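You operate a simulated robot arm through the tools that you are given. There is no shell and no other tool. Be economical: measure what you need, move in short steps, check, and stop when the job is done.

You run a simulated robot arm. Do the job below in one go: nothing can be reset, and whatever is moved stays where it is left.

Task
Take the fine filter and put it on top of the blue frame.

The check looks at the end state, three seconds after you hand in, the way a careful person would. Anything else that was tipped, shoved, dropped, spilled or broken makes it a failure.

Robot
A 6-joint arm with a two-finger parallel gripper, fixed in place. Base frame: the origin is at the foot of the arm, x ahead of it, y to its left, z up; the work surface is at about z = 0.86. Lengths are in m, angles in degrees, forces in N, time in s.
With the tool pointing down near the work surface it reaches from about 0.24 to 0.64 m from the base axis. Its first joint turns from -66.0 to 66.0 degrees. Payload 2.7 kg.
The tool frame sits at the grasp point between the pads (the TCP): z along the fingers, y along the line on which they close. The tips reach 0.023 m beyond it. Largest opening 0.094 m; finger width 0.038, thickness 0.01; the body of the gripper, 0.054 by 0.096 m, starts 0.039 m behind the TCP.
Orientation is told as [roll, pitch, yaw] about the base's x, y, z axes, in that order, counted from this pose: with the fingers straight down and closing along the base's y, the tool's x points along the base's -x, its y along +y and its z along -z.

Tools
- The arm moves only by the tool drive_tool. Its argument "moves" is one flat list of numbers, 7 for each row, row after row: the shift along the base's x, y, z in units of 400 mm (1.0 is 400 mm), then the turn, a rotation vector about the base's x, y, z in units of 90 degrees (1.0 is 90 degrees), then the closure, from 0 (fully open) to 1 (shut). In form: [x, y, z, wx, wy, wz, fingers, x, y, z, wx, wy, wz, fingers, ...]. A call has 1 to 20 rows; each row is the pose to reach, as a shift and turn from the pose commanded when the call began. A call with a number of a shift or a turn outside -1 to 1 is refused whole. Each row takes 0.2 s and may step no farther than 0.05 m and 8.6 degrees from the row before; otherwise, or with a gripper value out of range, the whole call is refused. A pose out of reach is approached as far as the arm can. The call stops where the force on the tool passes 40 N (or 10 N more than at its start, if that is more) or the arm is blocked; 0.2 s more then pass. The fingers move at their own pace (about 0.045 m/s each) and stop on an object; they squeeze with about 42 N. The grip force told is the motor's: it shows also when the fingers shut on nothing. Time passes only in rows, and 0.2 s behind the last, so rows that repeat a pose let the fingers close. It gives the time, the measured TCP pose, the force on the tool (base axes), the opening and the grip force at its end, in the units of the frame above (readings bear some noise), and new pictures: "views" is both (left out), scene, wrist or none.
- Cameras (640 x 400 px; columns grow to the right, rows downward): "scene" is fixed at [0.09, -0.454, 1.3901]; the picture's right is [0.53, -0.85, 0.00], its down [-0.59, -0.37, -0.72] and it looks along [0.61, 0.38, -0.70] (base axes); focal length 337 px, centre (320, 200). "wrist" rides on the gripper at [-0.039, 0, -0.044] in the tool frame; the picture's right is [0.00, -1.00, 0.00], its down [0.97, 0.00, -0.24] and it looks along [0.24, 0.00, 0.97] (tool axes); focal length 218 px, centre (320, 200). There is no depth. A picture from a camera that has moved, and an enlarged one, comes with that camera's place and axes in the base frame and with its lens.
- inspect(camera, box): a new picture of the part [left, top, right, bottom] of that camera's present view, enlarged. No time passes.
- close_job(): hands the job in; it is judged then, once.

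Go step by step. Nothing tells you positions but the pictures and the camera data: compare them with the known pose of the tool, close in by small moves and look again before you grip or let go. The budget is 90 turns and 150 pictures, counting those below and the enlarged ones. Unless the task says otherwise, let go and move clear before handing in, and close with one line.

The tools are called after "Request:" as name(argument=value, ...) on one line, values as JSON. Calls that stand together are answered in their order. drive_tool: Moves the arm, as the interface text tells. Its arguments: {"type":"object","properties":{"moves":{"type":"array"},"views":{"type":"string","enum":["both","scene","wrist","none"]}},"required":["moves"]} The other tools are called the same way: inspect (camera, box) takes an enlarged picture of a part of a camera's view; close_job () hands the job in.

At the start:

```text
clock: 0.0
tcp_pos: [0.3699, -0.1436, 1.1042]
orientation: [0.0, 0.1, 0.0]
force: [-0.9, 0.2, -0.4]
grip_width: 0.0941
gripper_force: 0.0
```

scene: 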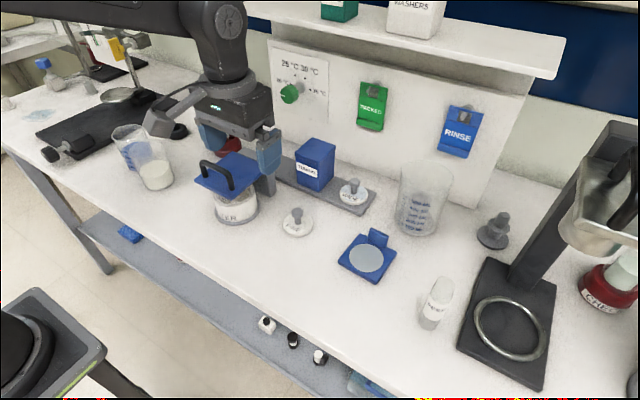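
wrist: 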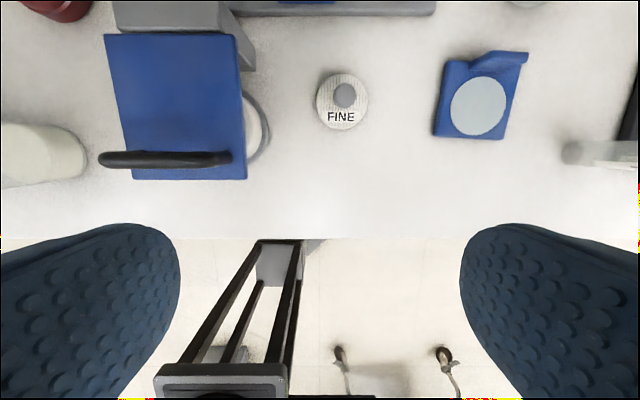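

I see a disc with a knob marked FINE below the gripper, and a blue frame with a pale disc to its right. I'll look closer at both first.

Request:
inspect(camera="scene", box=[260, 160, 420, 290])

Request:
inspect(camera="wrist", box=[280, 20, 560, 180])

Request:
inspect(camera="scene", box=[180, 120, 340, 250])

```text
3.08 times, centred on (340, 225) of scene
camera zoom: at [0.09, -0.454, 1.3901], right [0.53, -0.85, 0.0], down [-0.59, -0.37, -0.72], along [0.61, 0.38, -0.7], focal length 1036 px, centre (258, 123)
```

zoom: 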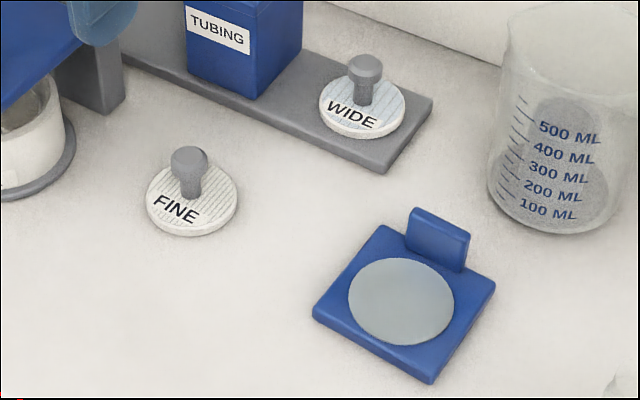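

```text
2.29 times, centred on (420, 100) of wrist
camera zoom: at [0.4095, -0.144, 1.1483], right [0.0, -1.0, 0.0], down [-0.97, 0.0, 0.24], along [-0.24, 0.0, -0.97], focal length 499 px, centre (91, 429)
```

zoom: 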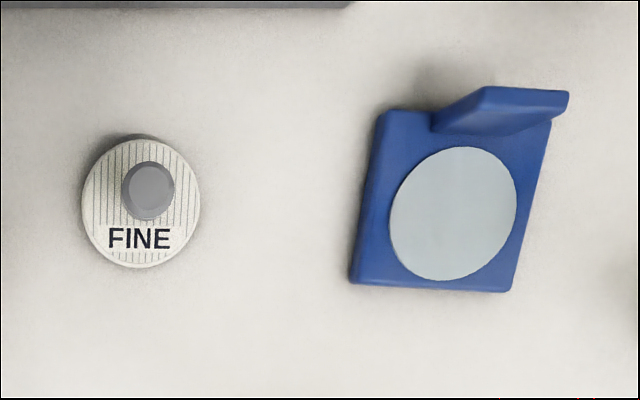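

```text
3.08 times, centred on (260, 185) of scene
camera zoom: at [0.09, -0.454, 1.3901], right [0.53, -0.85, 0.0], down [-0.59, -0.37, -0.72], along [0.61, 0.38, -0.7], focal length 1036 px, centre (505, 246)
```

zoom: 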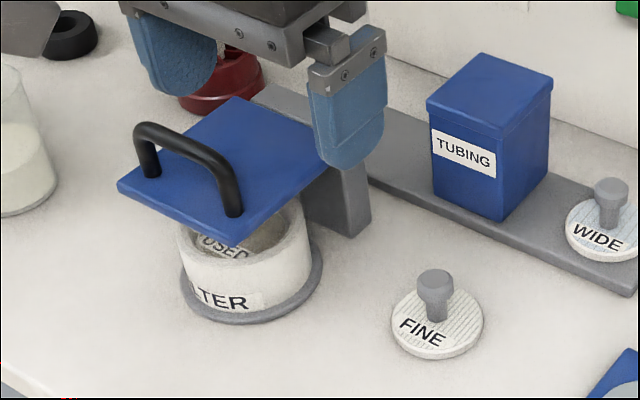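

The fine filter stands at about (0.460, -0.170) with its knob top at z ≈ 0.91. The blue frame's centre is at about (0.455, -0.330), with its tab at the back. I'll move above the filter with the fingers partly closed.

Request:
drive_tool(moves=[0.056, -0.0165, -0.08, 0, 0, 0, 0.3, 0.112, -0.033, -0.16, 0, 0, 0, 0.3, 0.168, -0.05, -0.24, 0, 0, 0, 0.3, 0.225, -0.066, -0.34, 0, 0, 0, 0.3, 0.225, -0.066, -0.36, 0, 0, 0, 0.3])

```text
clock: 1.2
tcp_pos: [0.4607, -0.1706, 0.9592]
orientation: [0.0, 0.0, 0.0]
force: [-1.4, 0.0, 0.3]
grip_width: 0.0657
gripper_force: 0.0
camera wrist: at [0.4998, -0.1704, 1.0035], right [0.0, -1.0, 0.0], down [-0.97, 0.0, 0.24], along [-0.24, 0.0, -0.97], focal length 218 px, centre (320, 200)
```

scene: 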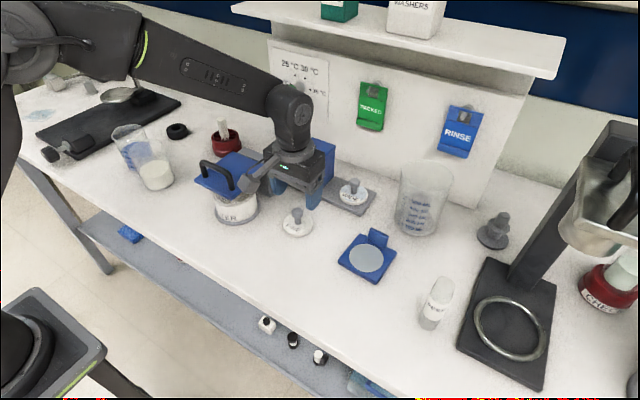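
wrist: 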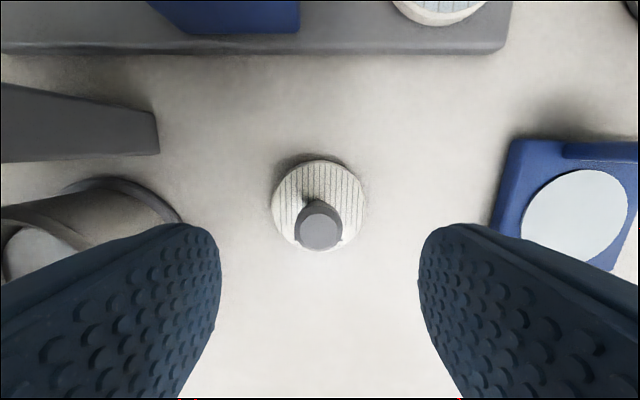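

The knob is centred between the fingers. Before descending I'll check the clearance of the grey bracket against the blue lid.

Request:
inspect(camera="scene", box=[190, 120, 350, 240])

```text
3.33 times, centred on (270, 180) of scene
camera zoom: at [0.0901, -0.454, 1.3901], right [0.53, -0.85, 0.0], down [-0.59, -0.37, -0.72], along [0.61, 0.38, -0.7], focal length 1123 px, centre (487, 267)
```

zoom: 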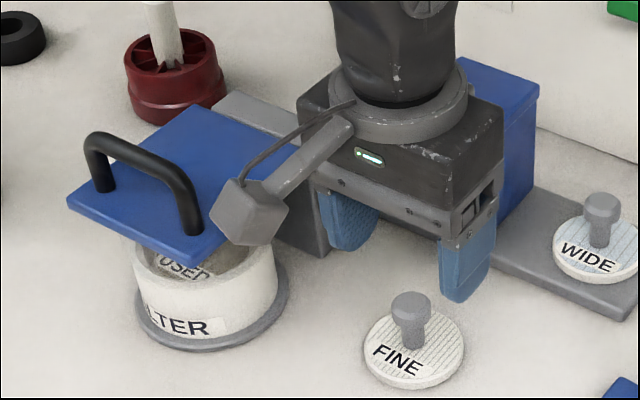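

A housing sticks out from the gripper to the back left and would pass only about 3 cm from the blue lid. The knob is round, so I'll turn the tool about +24° to swing the housing away and look again.

Request:
drive_tool(moves=[0, 0, 0, 0, 0, 0.09, 0.3, 0, 0, 0, 0, 0, 0.18, 0.3, 0, 0, 0, 0, 0, 0.267, 0.3, 0, 0, 0, 0, 0, 0.267, 0.3])

Request:
inspect(camera="scene", box=[190, 120, 350, 240])

```text
clock: 2.2
tcp_pos: [0.4613, -0.1706, 0.9601]
orientation: [0.0, 0.0, 24.1]
force: [-0.5, 0.3, 1.1]
grip_width: 0.066
gripper_force: 0.1
camera wrist: at [0.4963, -0.1544, 1.0042], right [0.41, -0.91, 0.0], down [-0.89, -0.4, 0.24], along [-0.22, -0.1, -0.97], focal length 218 px, centre (320, 200)
```

scene: 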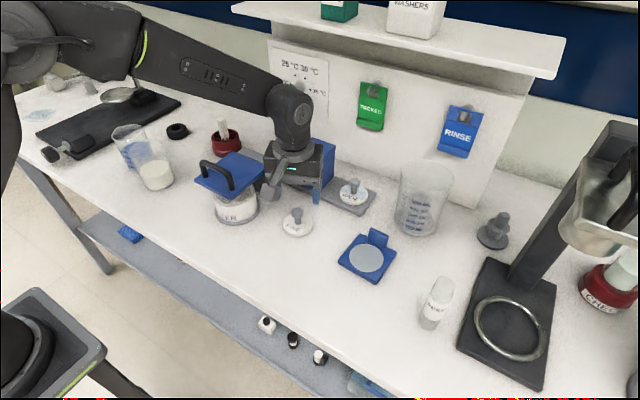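
wrist: 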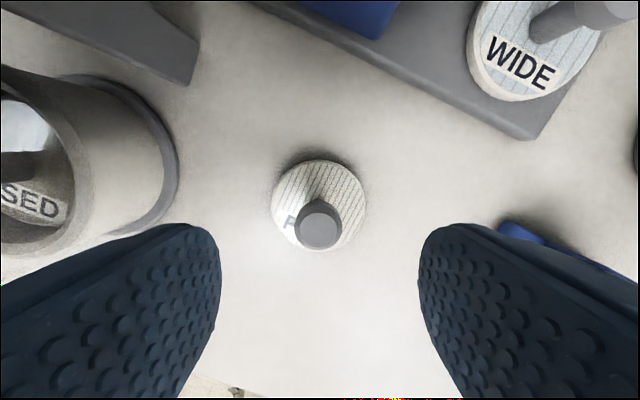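

```text
3.33 times, centred on (270, 180) of scene
camera zoom: at [0.09, -0.454, 1.3901], right [0.53, -0.85, 0.0], down [-0.59, -0.37, -0.72], along [0.61, 0.38, -0.7], focal length 1123 px, centre (487, 267)
```

zoom: 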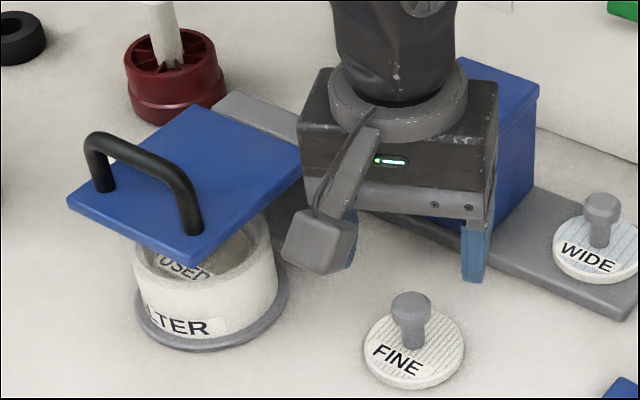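

The housing is now well clear of the lid and the knob is still centred. I'll descend to the knob.

Request:
drive_tool(moves=[0, 0, -0.05, 0, 0, 0, 0.3, 0, 0, -0.1, 0, 0, 0, 0.3, 0, 0, -0.15, 0, 0, 0, 0.3, 0, 0, -0.15, 0, 0, 0, 0.3])

Request:
inspect(camera="scene", box=[190, 120, 350, 240])

```text
clock: 3.2
tcp_pos: [0.4603, -0.1703, 0.8999]
orientation: [0.0, 0.1, 23.9]
force: [-0.5, 0.2, 0.9]
grip_width: 0.0657
gripper_force: 0.2
camera wrist: at [0.4961, -0.1544, 0.9439], right [0.41, -0.91, 0.0], down [-0.89, -0.4, 0.24], along [-0.22, -0.1, -0.97], focal length 218 px, centre (320, 200)
```

scene: 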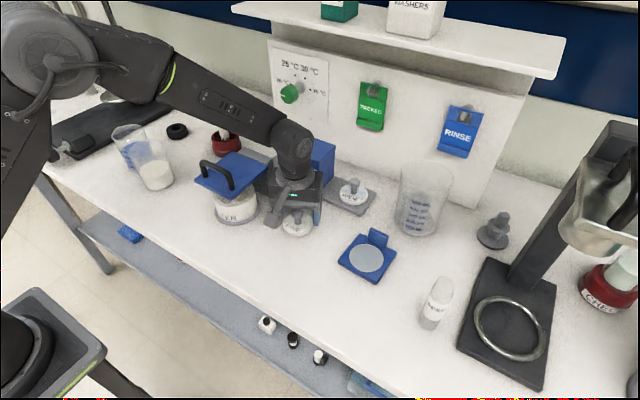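
wrist: 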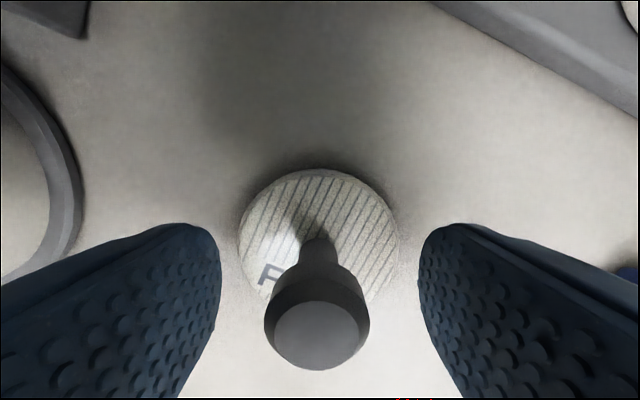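

```text
3.33 times, centred on (270, 180) of scene
camera zoom: at [0.09, -0.454, 1.3901], right [0.53, -0.85, 0.0], down [-0.59, -0.37, -0.72], along [0.61, 0.38, -0.7], focal length 1123 px, centre (487, 267)
```

zoom: 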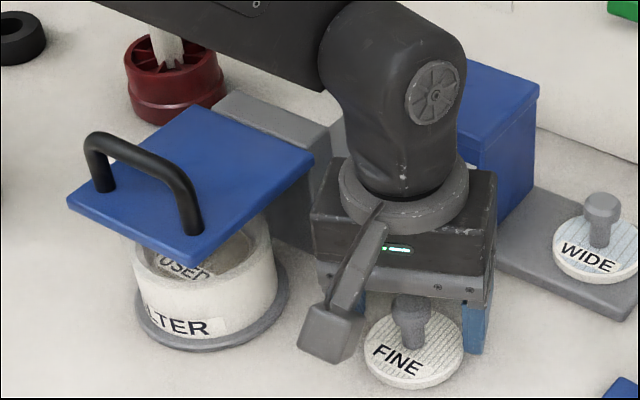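

Knob centred between the pads, housing clear. Closing the fingers.

Request:
drive_tool(moves=[0, 0, 0, 0, 0, 0, 0.6, 0, 0, 0, 0, 0, 0, 0.75, 0, 0, 0, 0, 0, 0, 0.9, 0, 0, 0, 0, 0, 0, 0.9, 0, 0, 0, 0, 0, 0, 0.9])

```text
clock: 4.4
tcp_pos: [0.4596, -0.1701, 0.8991]
orientation: [0.0, 0.1, 24.0]
force: [0.0, -0.1, -0.3]
grip_width: 0.0221
gripper_force: 42.8
camera wrist: at [0.4961, -0.1544, 0.9441], right [0.41, -0.91, 0.0], down [-0.89, -0.4, 0.24], along [-0.22, -0.1, -0.97], focal length 218 px, centre (320, 200)
```

scene: 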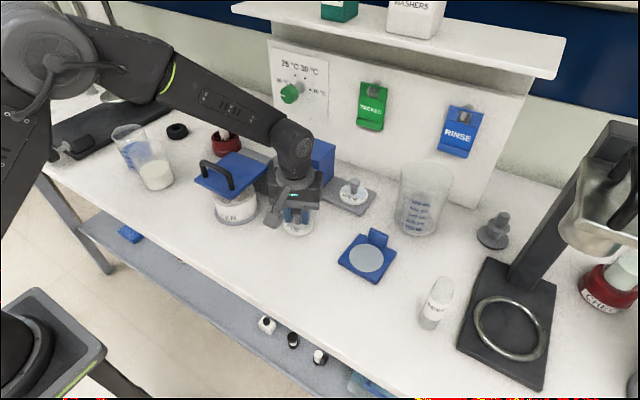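
wrist: 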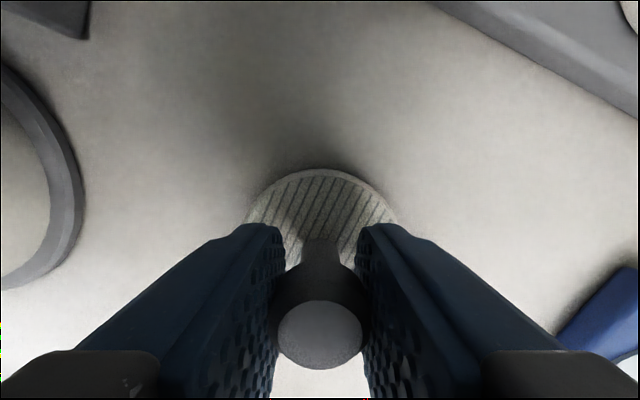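

Gripped (22 mm). I'll lift and carry toward the frame, turning the tool back on the way.

Request:
drive_tool(moves=[0, 0, 0.05, 0, 0, 0, 0.9, 0, 0, 0.1, 0, 0, 0, 0.9, 0, 0, 0.15, 0, 0, 0, 0.9, 0, 0, 0.2, 0, 0, 0, 0.9, 0, -0.1, 0.2, 0, 0, -0.07, 0.9, 0, -0.2, 0.2, 0, 0, -0.14, 0.9, -0.005, -0.3, 0.2, 0, 0, -0.21, 0.9, -0.01, -0.4, 0.2, 0, 0, -0.267, 0.9, -0.01, -0.4, 0.2, 0, 0, -0.267, 0.9])

Request:
inspect(camera="scene", box=[300, 160, 460, 290])

```text
clock: 6.4
tcp_pos: [0.4567, -0.3317, 0.9799]
orientation: [0.0, 0.1, -0.1]
force: [-1.3, -0.3, -0.2]
grip_width: 0.0226
gripper_force: 41.7
camera wrist: at [0.496, -0.3301, 1.0246], right [0.0, -1.0, 0.0], down [-0.97, 0.0, 0.24], along [-0.24, 0.0, -0.97], focal length 218 px, centre (320, 200)
```

scene: 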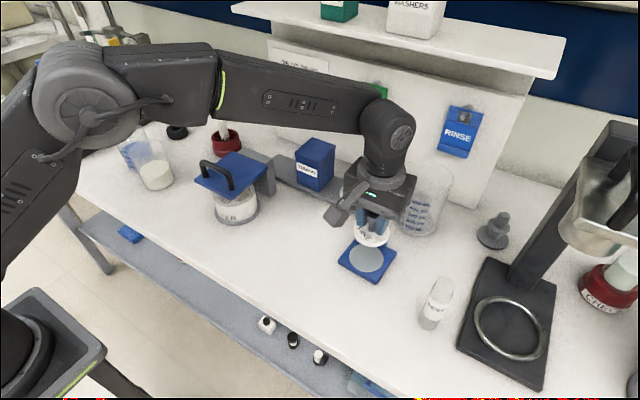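
wrist: 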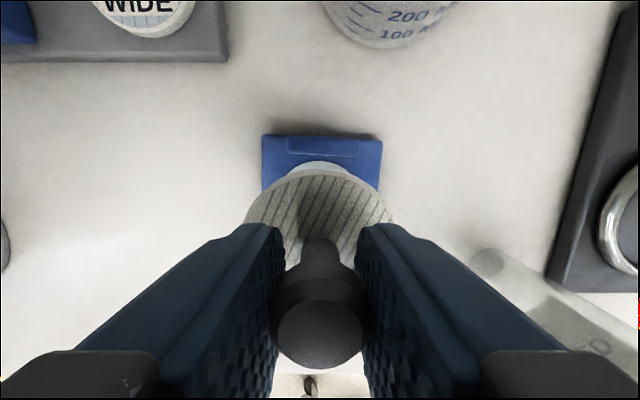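

```text
3.08 times, centred on (380, 225) of scene
camera zoom: at [0.09, -0.4541, 1.3901], right [0.53, -0.85, 0.0], down [-0.59, -0.37, -0.72], along [0.61, 0.38, -0.7], focal length 1036 px, centre (135, 123)
```

zoom: 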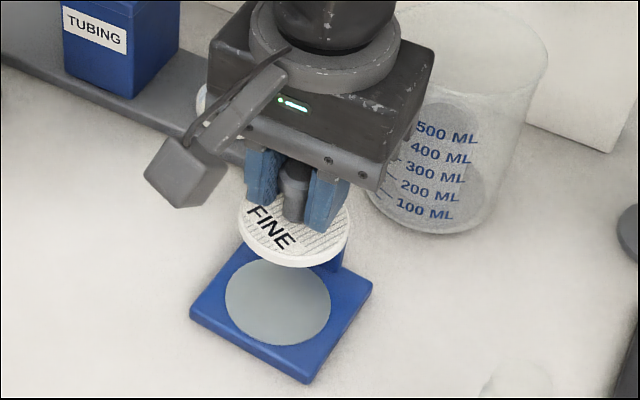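

The filter hangs over the frame and they line up. I'll lower it to just above the frame and look again.

Request:
drive_tool(moves=[0, 0, -0.05, 0, 0, 0, 0.9, 0, 0, -0.1, 0, 0, 0, 0.9, 0, 0, -0.135, 0, 0, 0, 0.9, 0, 0, -0.135, 0, 0, 0, 0.9])

Request:
inspect(camera="scene", box=[310, 190, 430, 290])

```text
clock: 7.4
tcp_pos: [0.4569, -0.3307, 0.9253]
orientation: [0.0, 0.1, -0.1]
force: [-0.1, 0.2, -0.3]
grip_width: 0.0223
gripper_force: 41.8
camera wrist: at [0.4958, -0.3301, 0.9701], right [0.0, -1.0, 0.0], down [-0.97, 0.0, 0.24], along [-0.24, 0.0, -0.97], focal length 218 px, centre (320, 200)
```

scene: 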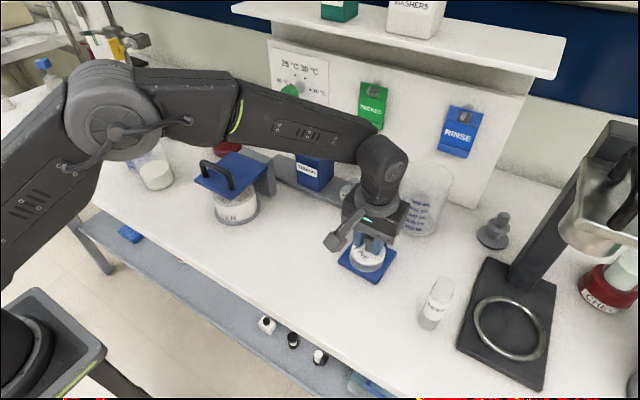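
wrist: 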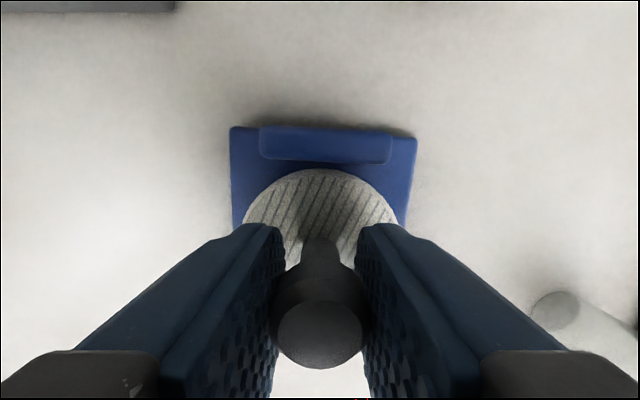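

```text
4.00 times, centred on (370, 240) of scene
camera zoom: at [0.09, -0.454, 1.3901], right [0.53, -0.85, 0.0], down [-0.59, -0.37, -0.72], along [0.61, 0.38, -0.7], focal length 1347 px, centre (120, 40)
```

zoom: 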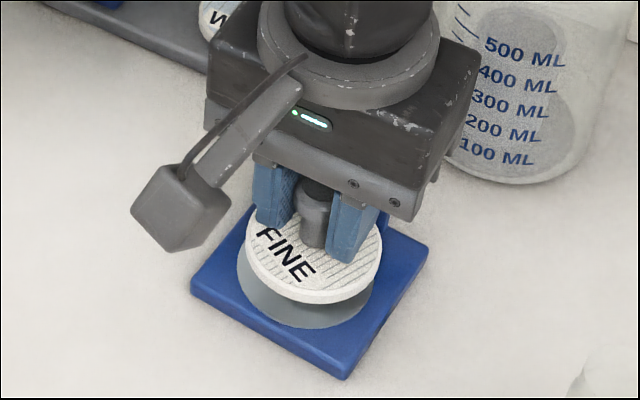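

Alignment is within about 3 mm, with roughly 1 cm left to go. I'll correct by (-2, +1.5) mm and go down in small steps.

Request:
drive_tool(moves=[-0.005, 0.004, -0.005, 0, 0, 0, 0.9, -0.005, 0.004, -0.0125, 0, 0, 0, 0.9, -0.005, 0.004, -0.02, 0, 0, 0, 0.9, -0.005, 0.004, -0.02, 0, 0, 0, 0.9], views="none")

Request:
inspect(camera="scene", box=[310, 190, 430, 290])

```text
clock: 8.4
tcp_pos: [0.4549, -0.3287, 0.9167]
orientation: [0.1, 0.0, 0.0]
force: [0.9, 0.0, -0.7]
grip_width: 0.0223
gripper_force: 41.8
```

```text
4.00 times, centred on (370, 240) of scene
camera zoom: at [0.09, -0.454, 1.3901], right [0.53, -0.85, 0.0], down [-0.59, -0.37, -0.72], along [0.61, 0.38, -0.7], focal length 1347 px, centre (120, 40)
```

zoom: 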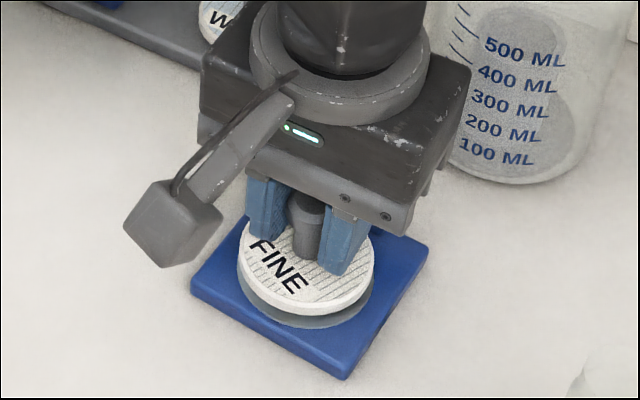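

Centred now, with about 5–7 mm left. Going down further in 1 mm steps.

Request:
drive_tool(moves=[0, 0, -0.005, 0, 0, 0, 0.9, 0, 0, -0.01, 0, 0, 0, 0.9, 0, 0, -0.01, 0, 0, 0, 0.9], views="none")

Request:
inspect(camera="scene", box=[330, 210, 410, 290])

```text
clock: 9.2
tcp_pos: [0.455, -0.3289, 0.9129]
orientation: [-0.1, -0.1, 0.1]
force: [0.4, 0.0, -0.5]
grip_width: 0.0226
gripper_force: 42.2
```

```text
5.00 times, centred on (370, 250) of scene
camera zoom: at [0.09, -0.454, 1.3901], right [0.53, -0.85, 0.0], down [-0.59, -0.37, -0.72], along [0.61, 0.38, -0.7], focal length 1684 px, centre (70, -50)
```

zoom: 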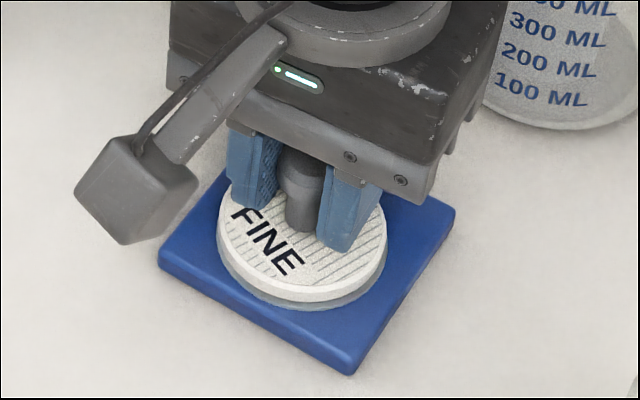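

Request:
drive_tool(moves=[0, 0, -0.0025, 0, 0, 0, 0.9, 0, 0, -0.005, 0, 0, 0, 0.9, 0, 0, -0.005, 0, 0, 0, 0.9], views="none")

```text
clock: 10.0
tcp_pos: [0.4539, -0.3284, 0.9109]
orientation: [0.0, -0.1, 0.0]
force: [0.2, 0.0, 0.3]
grip_width: 0.0223
gripper_force: 41.9
```

No contact yet, so I continue in 1 mm steps.

Request:
drive_tool(moves=[0, 0, -0.0025, 0, 0, 0, 0.9, 0, 0, -0.0025, 0, 0, 0, 0.9], views="none")

Request:
inspect(camera="scene", box=[330, 210, 410, 290])

```text
clock: 10.6
tcp_pos: [0.455, -0.3281, 0.9114]
orientation: [-0.2, 0.0, 0.0]
force: [-1.4, 1.3, 7.3]
grip_width: 0.0226
gripper_force: 42.0
```

```text
5.00 times, centred on (370, 250) of scene
camera zoom: at [0.0899, -0.4539, 1.3901], right [0.53, -0.85, 0.0], down [-0.59, -0.37, -0.72], along [0.61, 0.38, -0.7], focal length 1684 px, centre (70, -50)
```

zoom: 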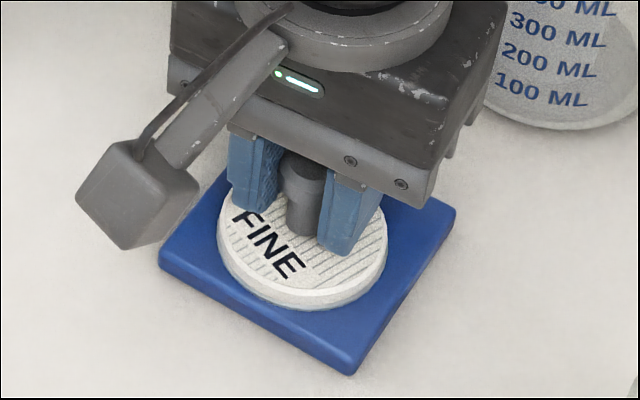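

There is contact (7 N), and the filter sits flat and centred on the frame. Opening gently.

Request:
drive_tool(moves=[0, 0, 0, 0, 0, 0, 0.7, 0, 0, 0, 0, 0, 0, 0.6, 0, 0, 0, 0, 0, 0, 0.5, 0, 0, 0, 0, 0, 0, 0.4, 0, 0, 0, 0, 0, 0, 0.4])

```text
clock: 11.8
tcp_pos: [0.4543, -0.3307, 0.9111]
orientation: [0.1, 0.0, 0.0]
force: [0.7, 0.1, -0.6]
grip_width: 0.0565
gripper_force: 0.1
camera wrist: at [0.4934, -0.3289, 0.9551], right [0.0, -1.0, 0.0], down [-0.97, 0.0, 0.24], along [-0.24, 0.0, -0.97], focal length 218 px, centre (320, 200)
```

scene: 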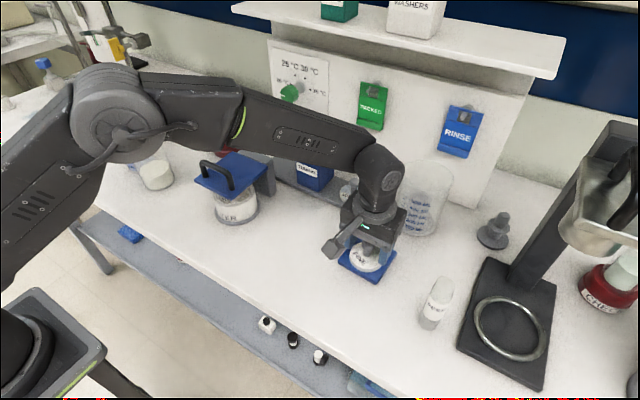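
wrist: 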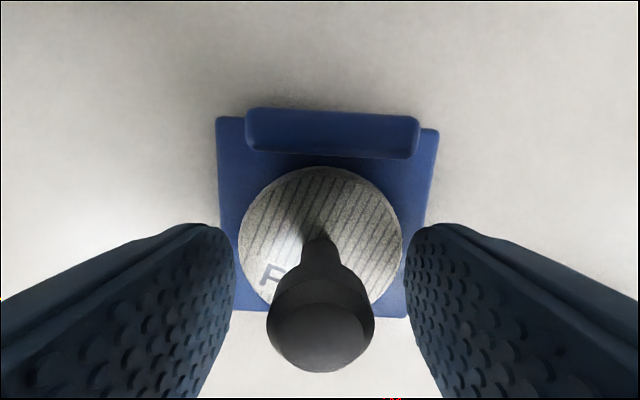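

The fingers are free of the knob, so I lift straight up.

Request:
drive_tool(moves=[0, 0, 0.04, 0, 0, 0, 0.4, 0, 0, 0.12, 0, 0, 0, 0.4, 0, 0, 0.22, 0, 0, 0, 0.4, 0, 0, 0.32, 0, 0, 0, 0.4, -0.1, 0, 0.38, 0, 0, 0, 0.4, -0.1, 0, 0.38, 0, 0, 0, 0.4])

Request:
inspect(camera="scene", box=[310, 190, 430, 290])

```text
clock: 13.2
tcp_pos: [0.4141, -0.3284, 1.0625]
orientation: [0.0, 0.0, -0.1]
force: [0.1, 0.2, -0.7]
grip_width: 0.0563
gripper_force: 0.0
camera wrist: at [0.4529, -0.3279, 1.1062], right [0.0, -1.0, 0.0], down [-0.97, 0.0, 0.24], along [-0.24, 0.0, -0.97], focal length 218 px, centre (320, 200)
```

scene: 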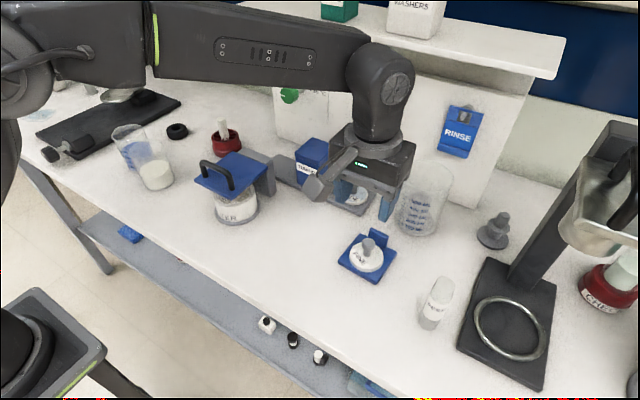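
wrist: 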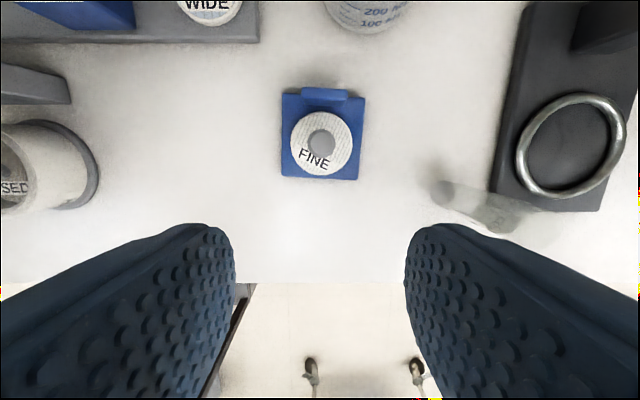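

```text
4.00 times, centred on (370, 240) of scene
camera zoom: at [0.09, -0.454, 1.3901], right [0.53, -0.85, 0.0], down [-0.59, -0.37, -0.72], along [0.61, 0.38, -0.7], focal length 1347 px, centre (120, 40)
```

zoom: 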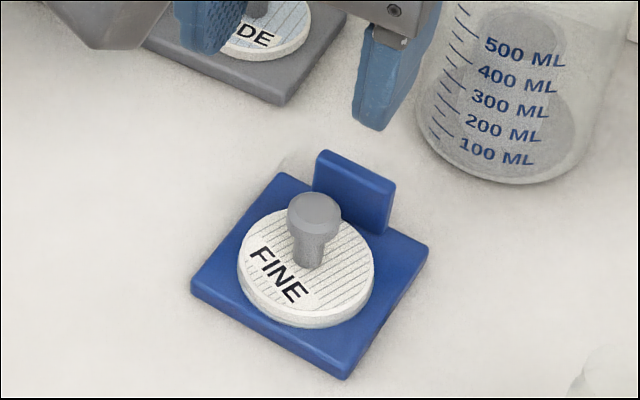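

The fine filter rests flat and centred on the blue frame, the arm is clear and nothing else has moved, so I hand in.

Request:
close_job()

```text
The job is handed in.
```

The fine filter is sitting flat and centred on top of the blue frame; the gripper has let go and moved clear, nothing else was disturbed, and the job is handed in.
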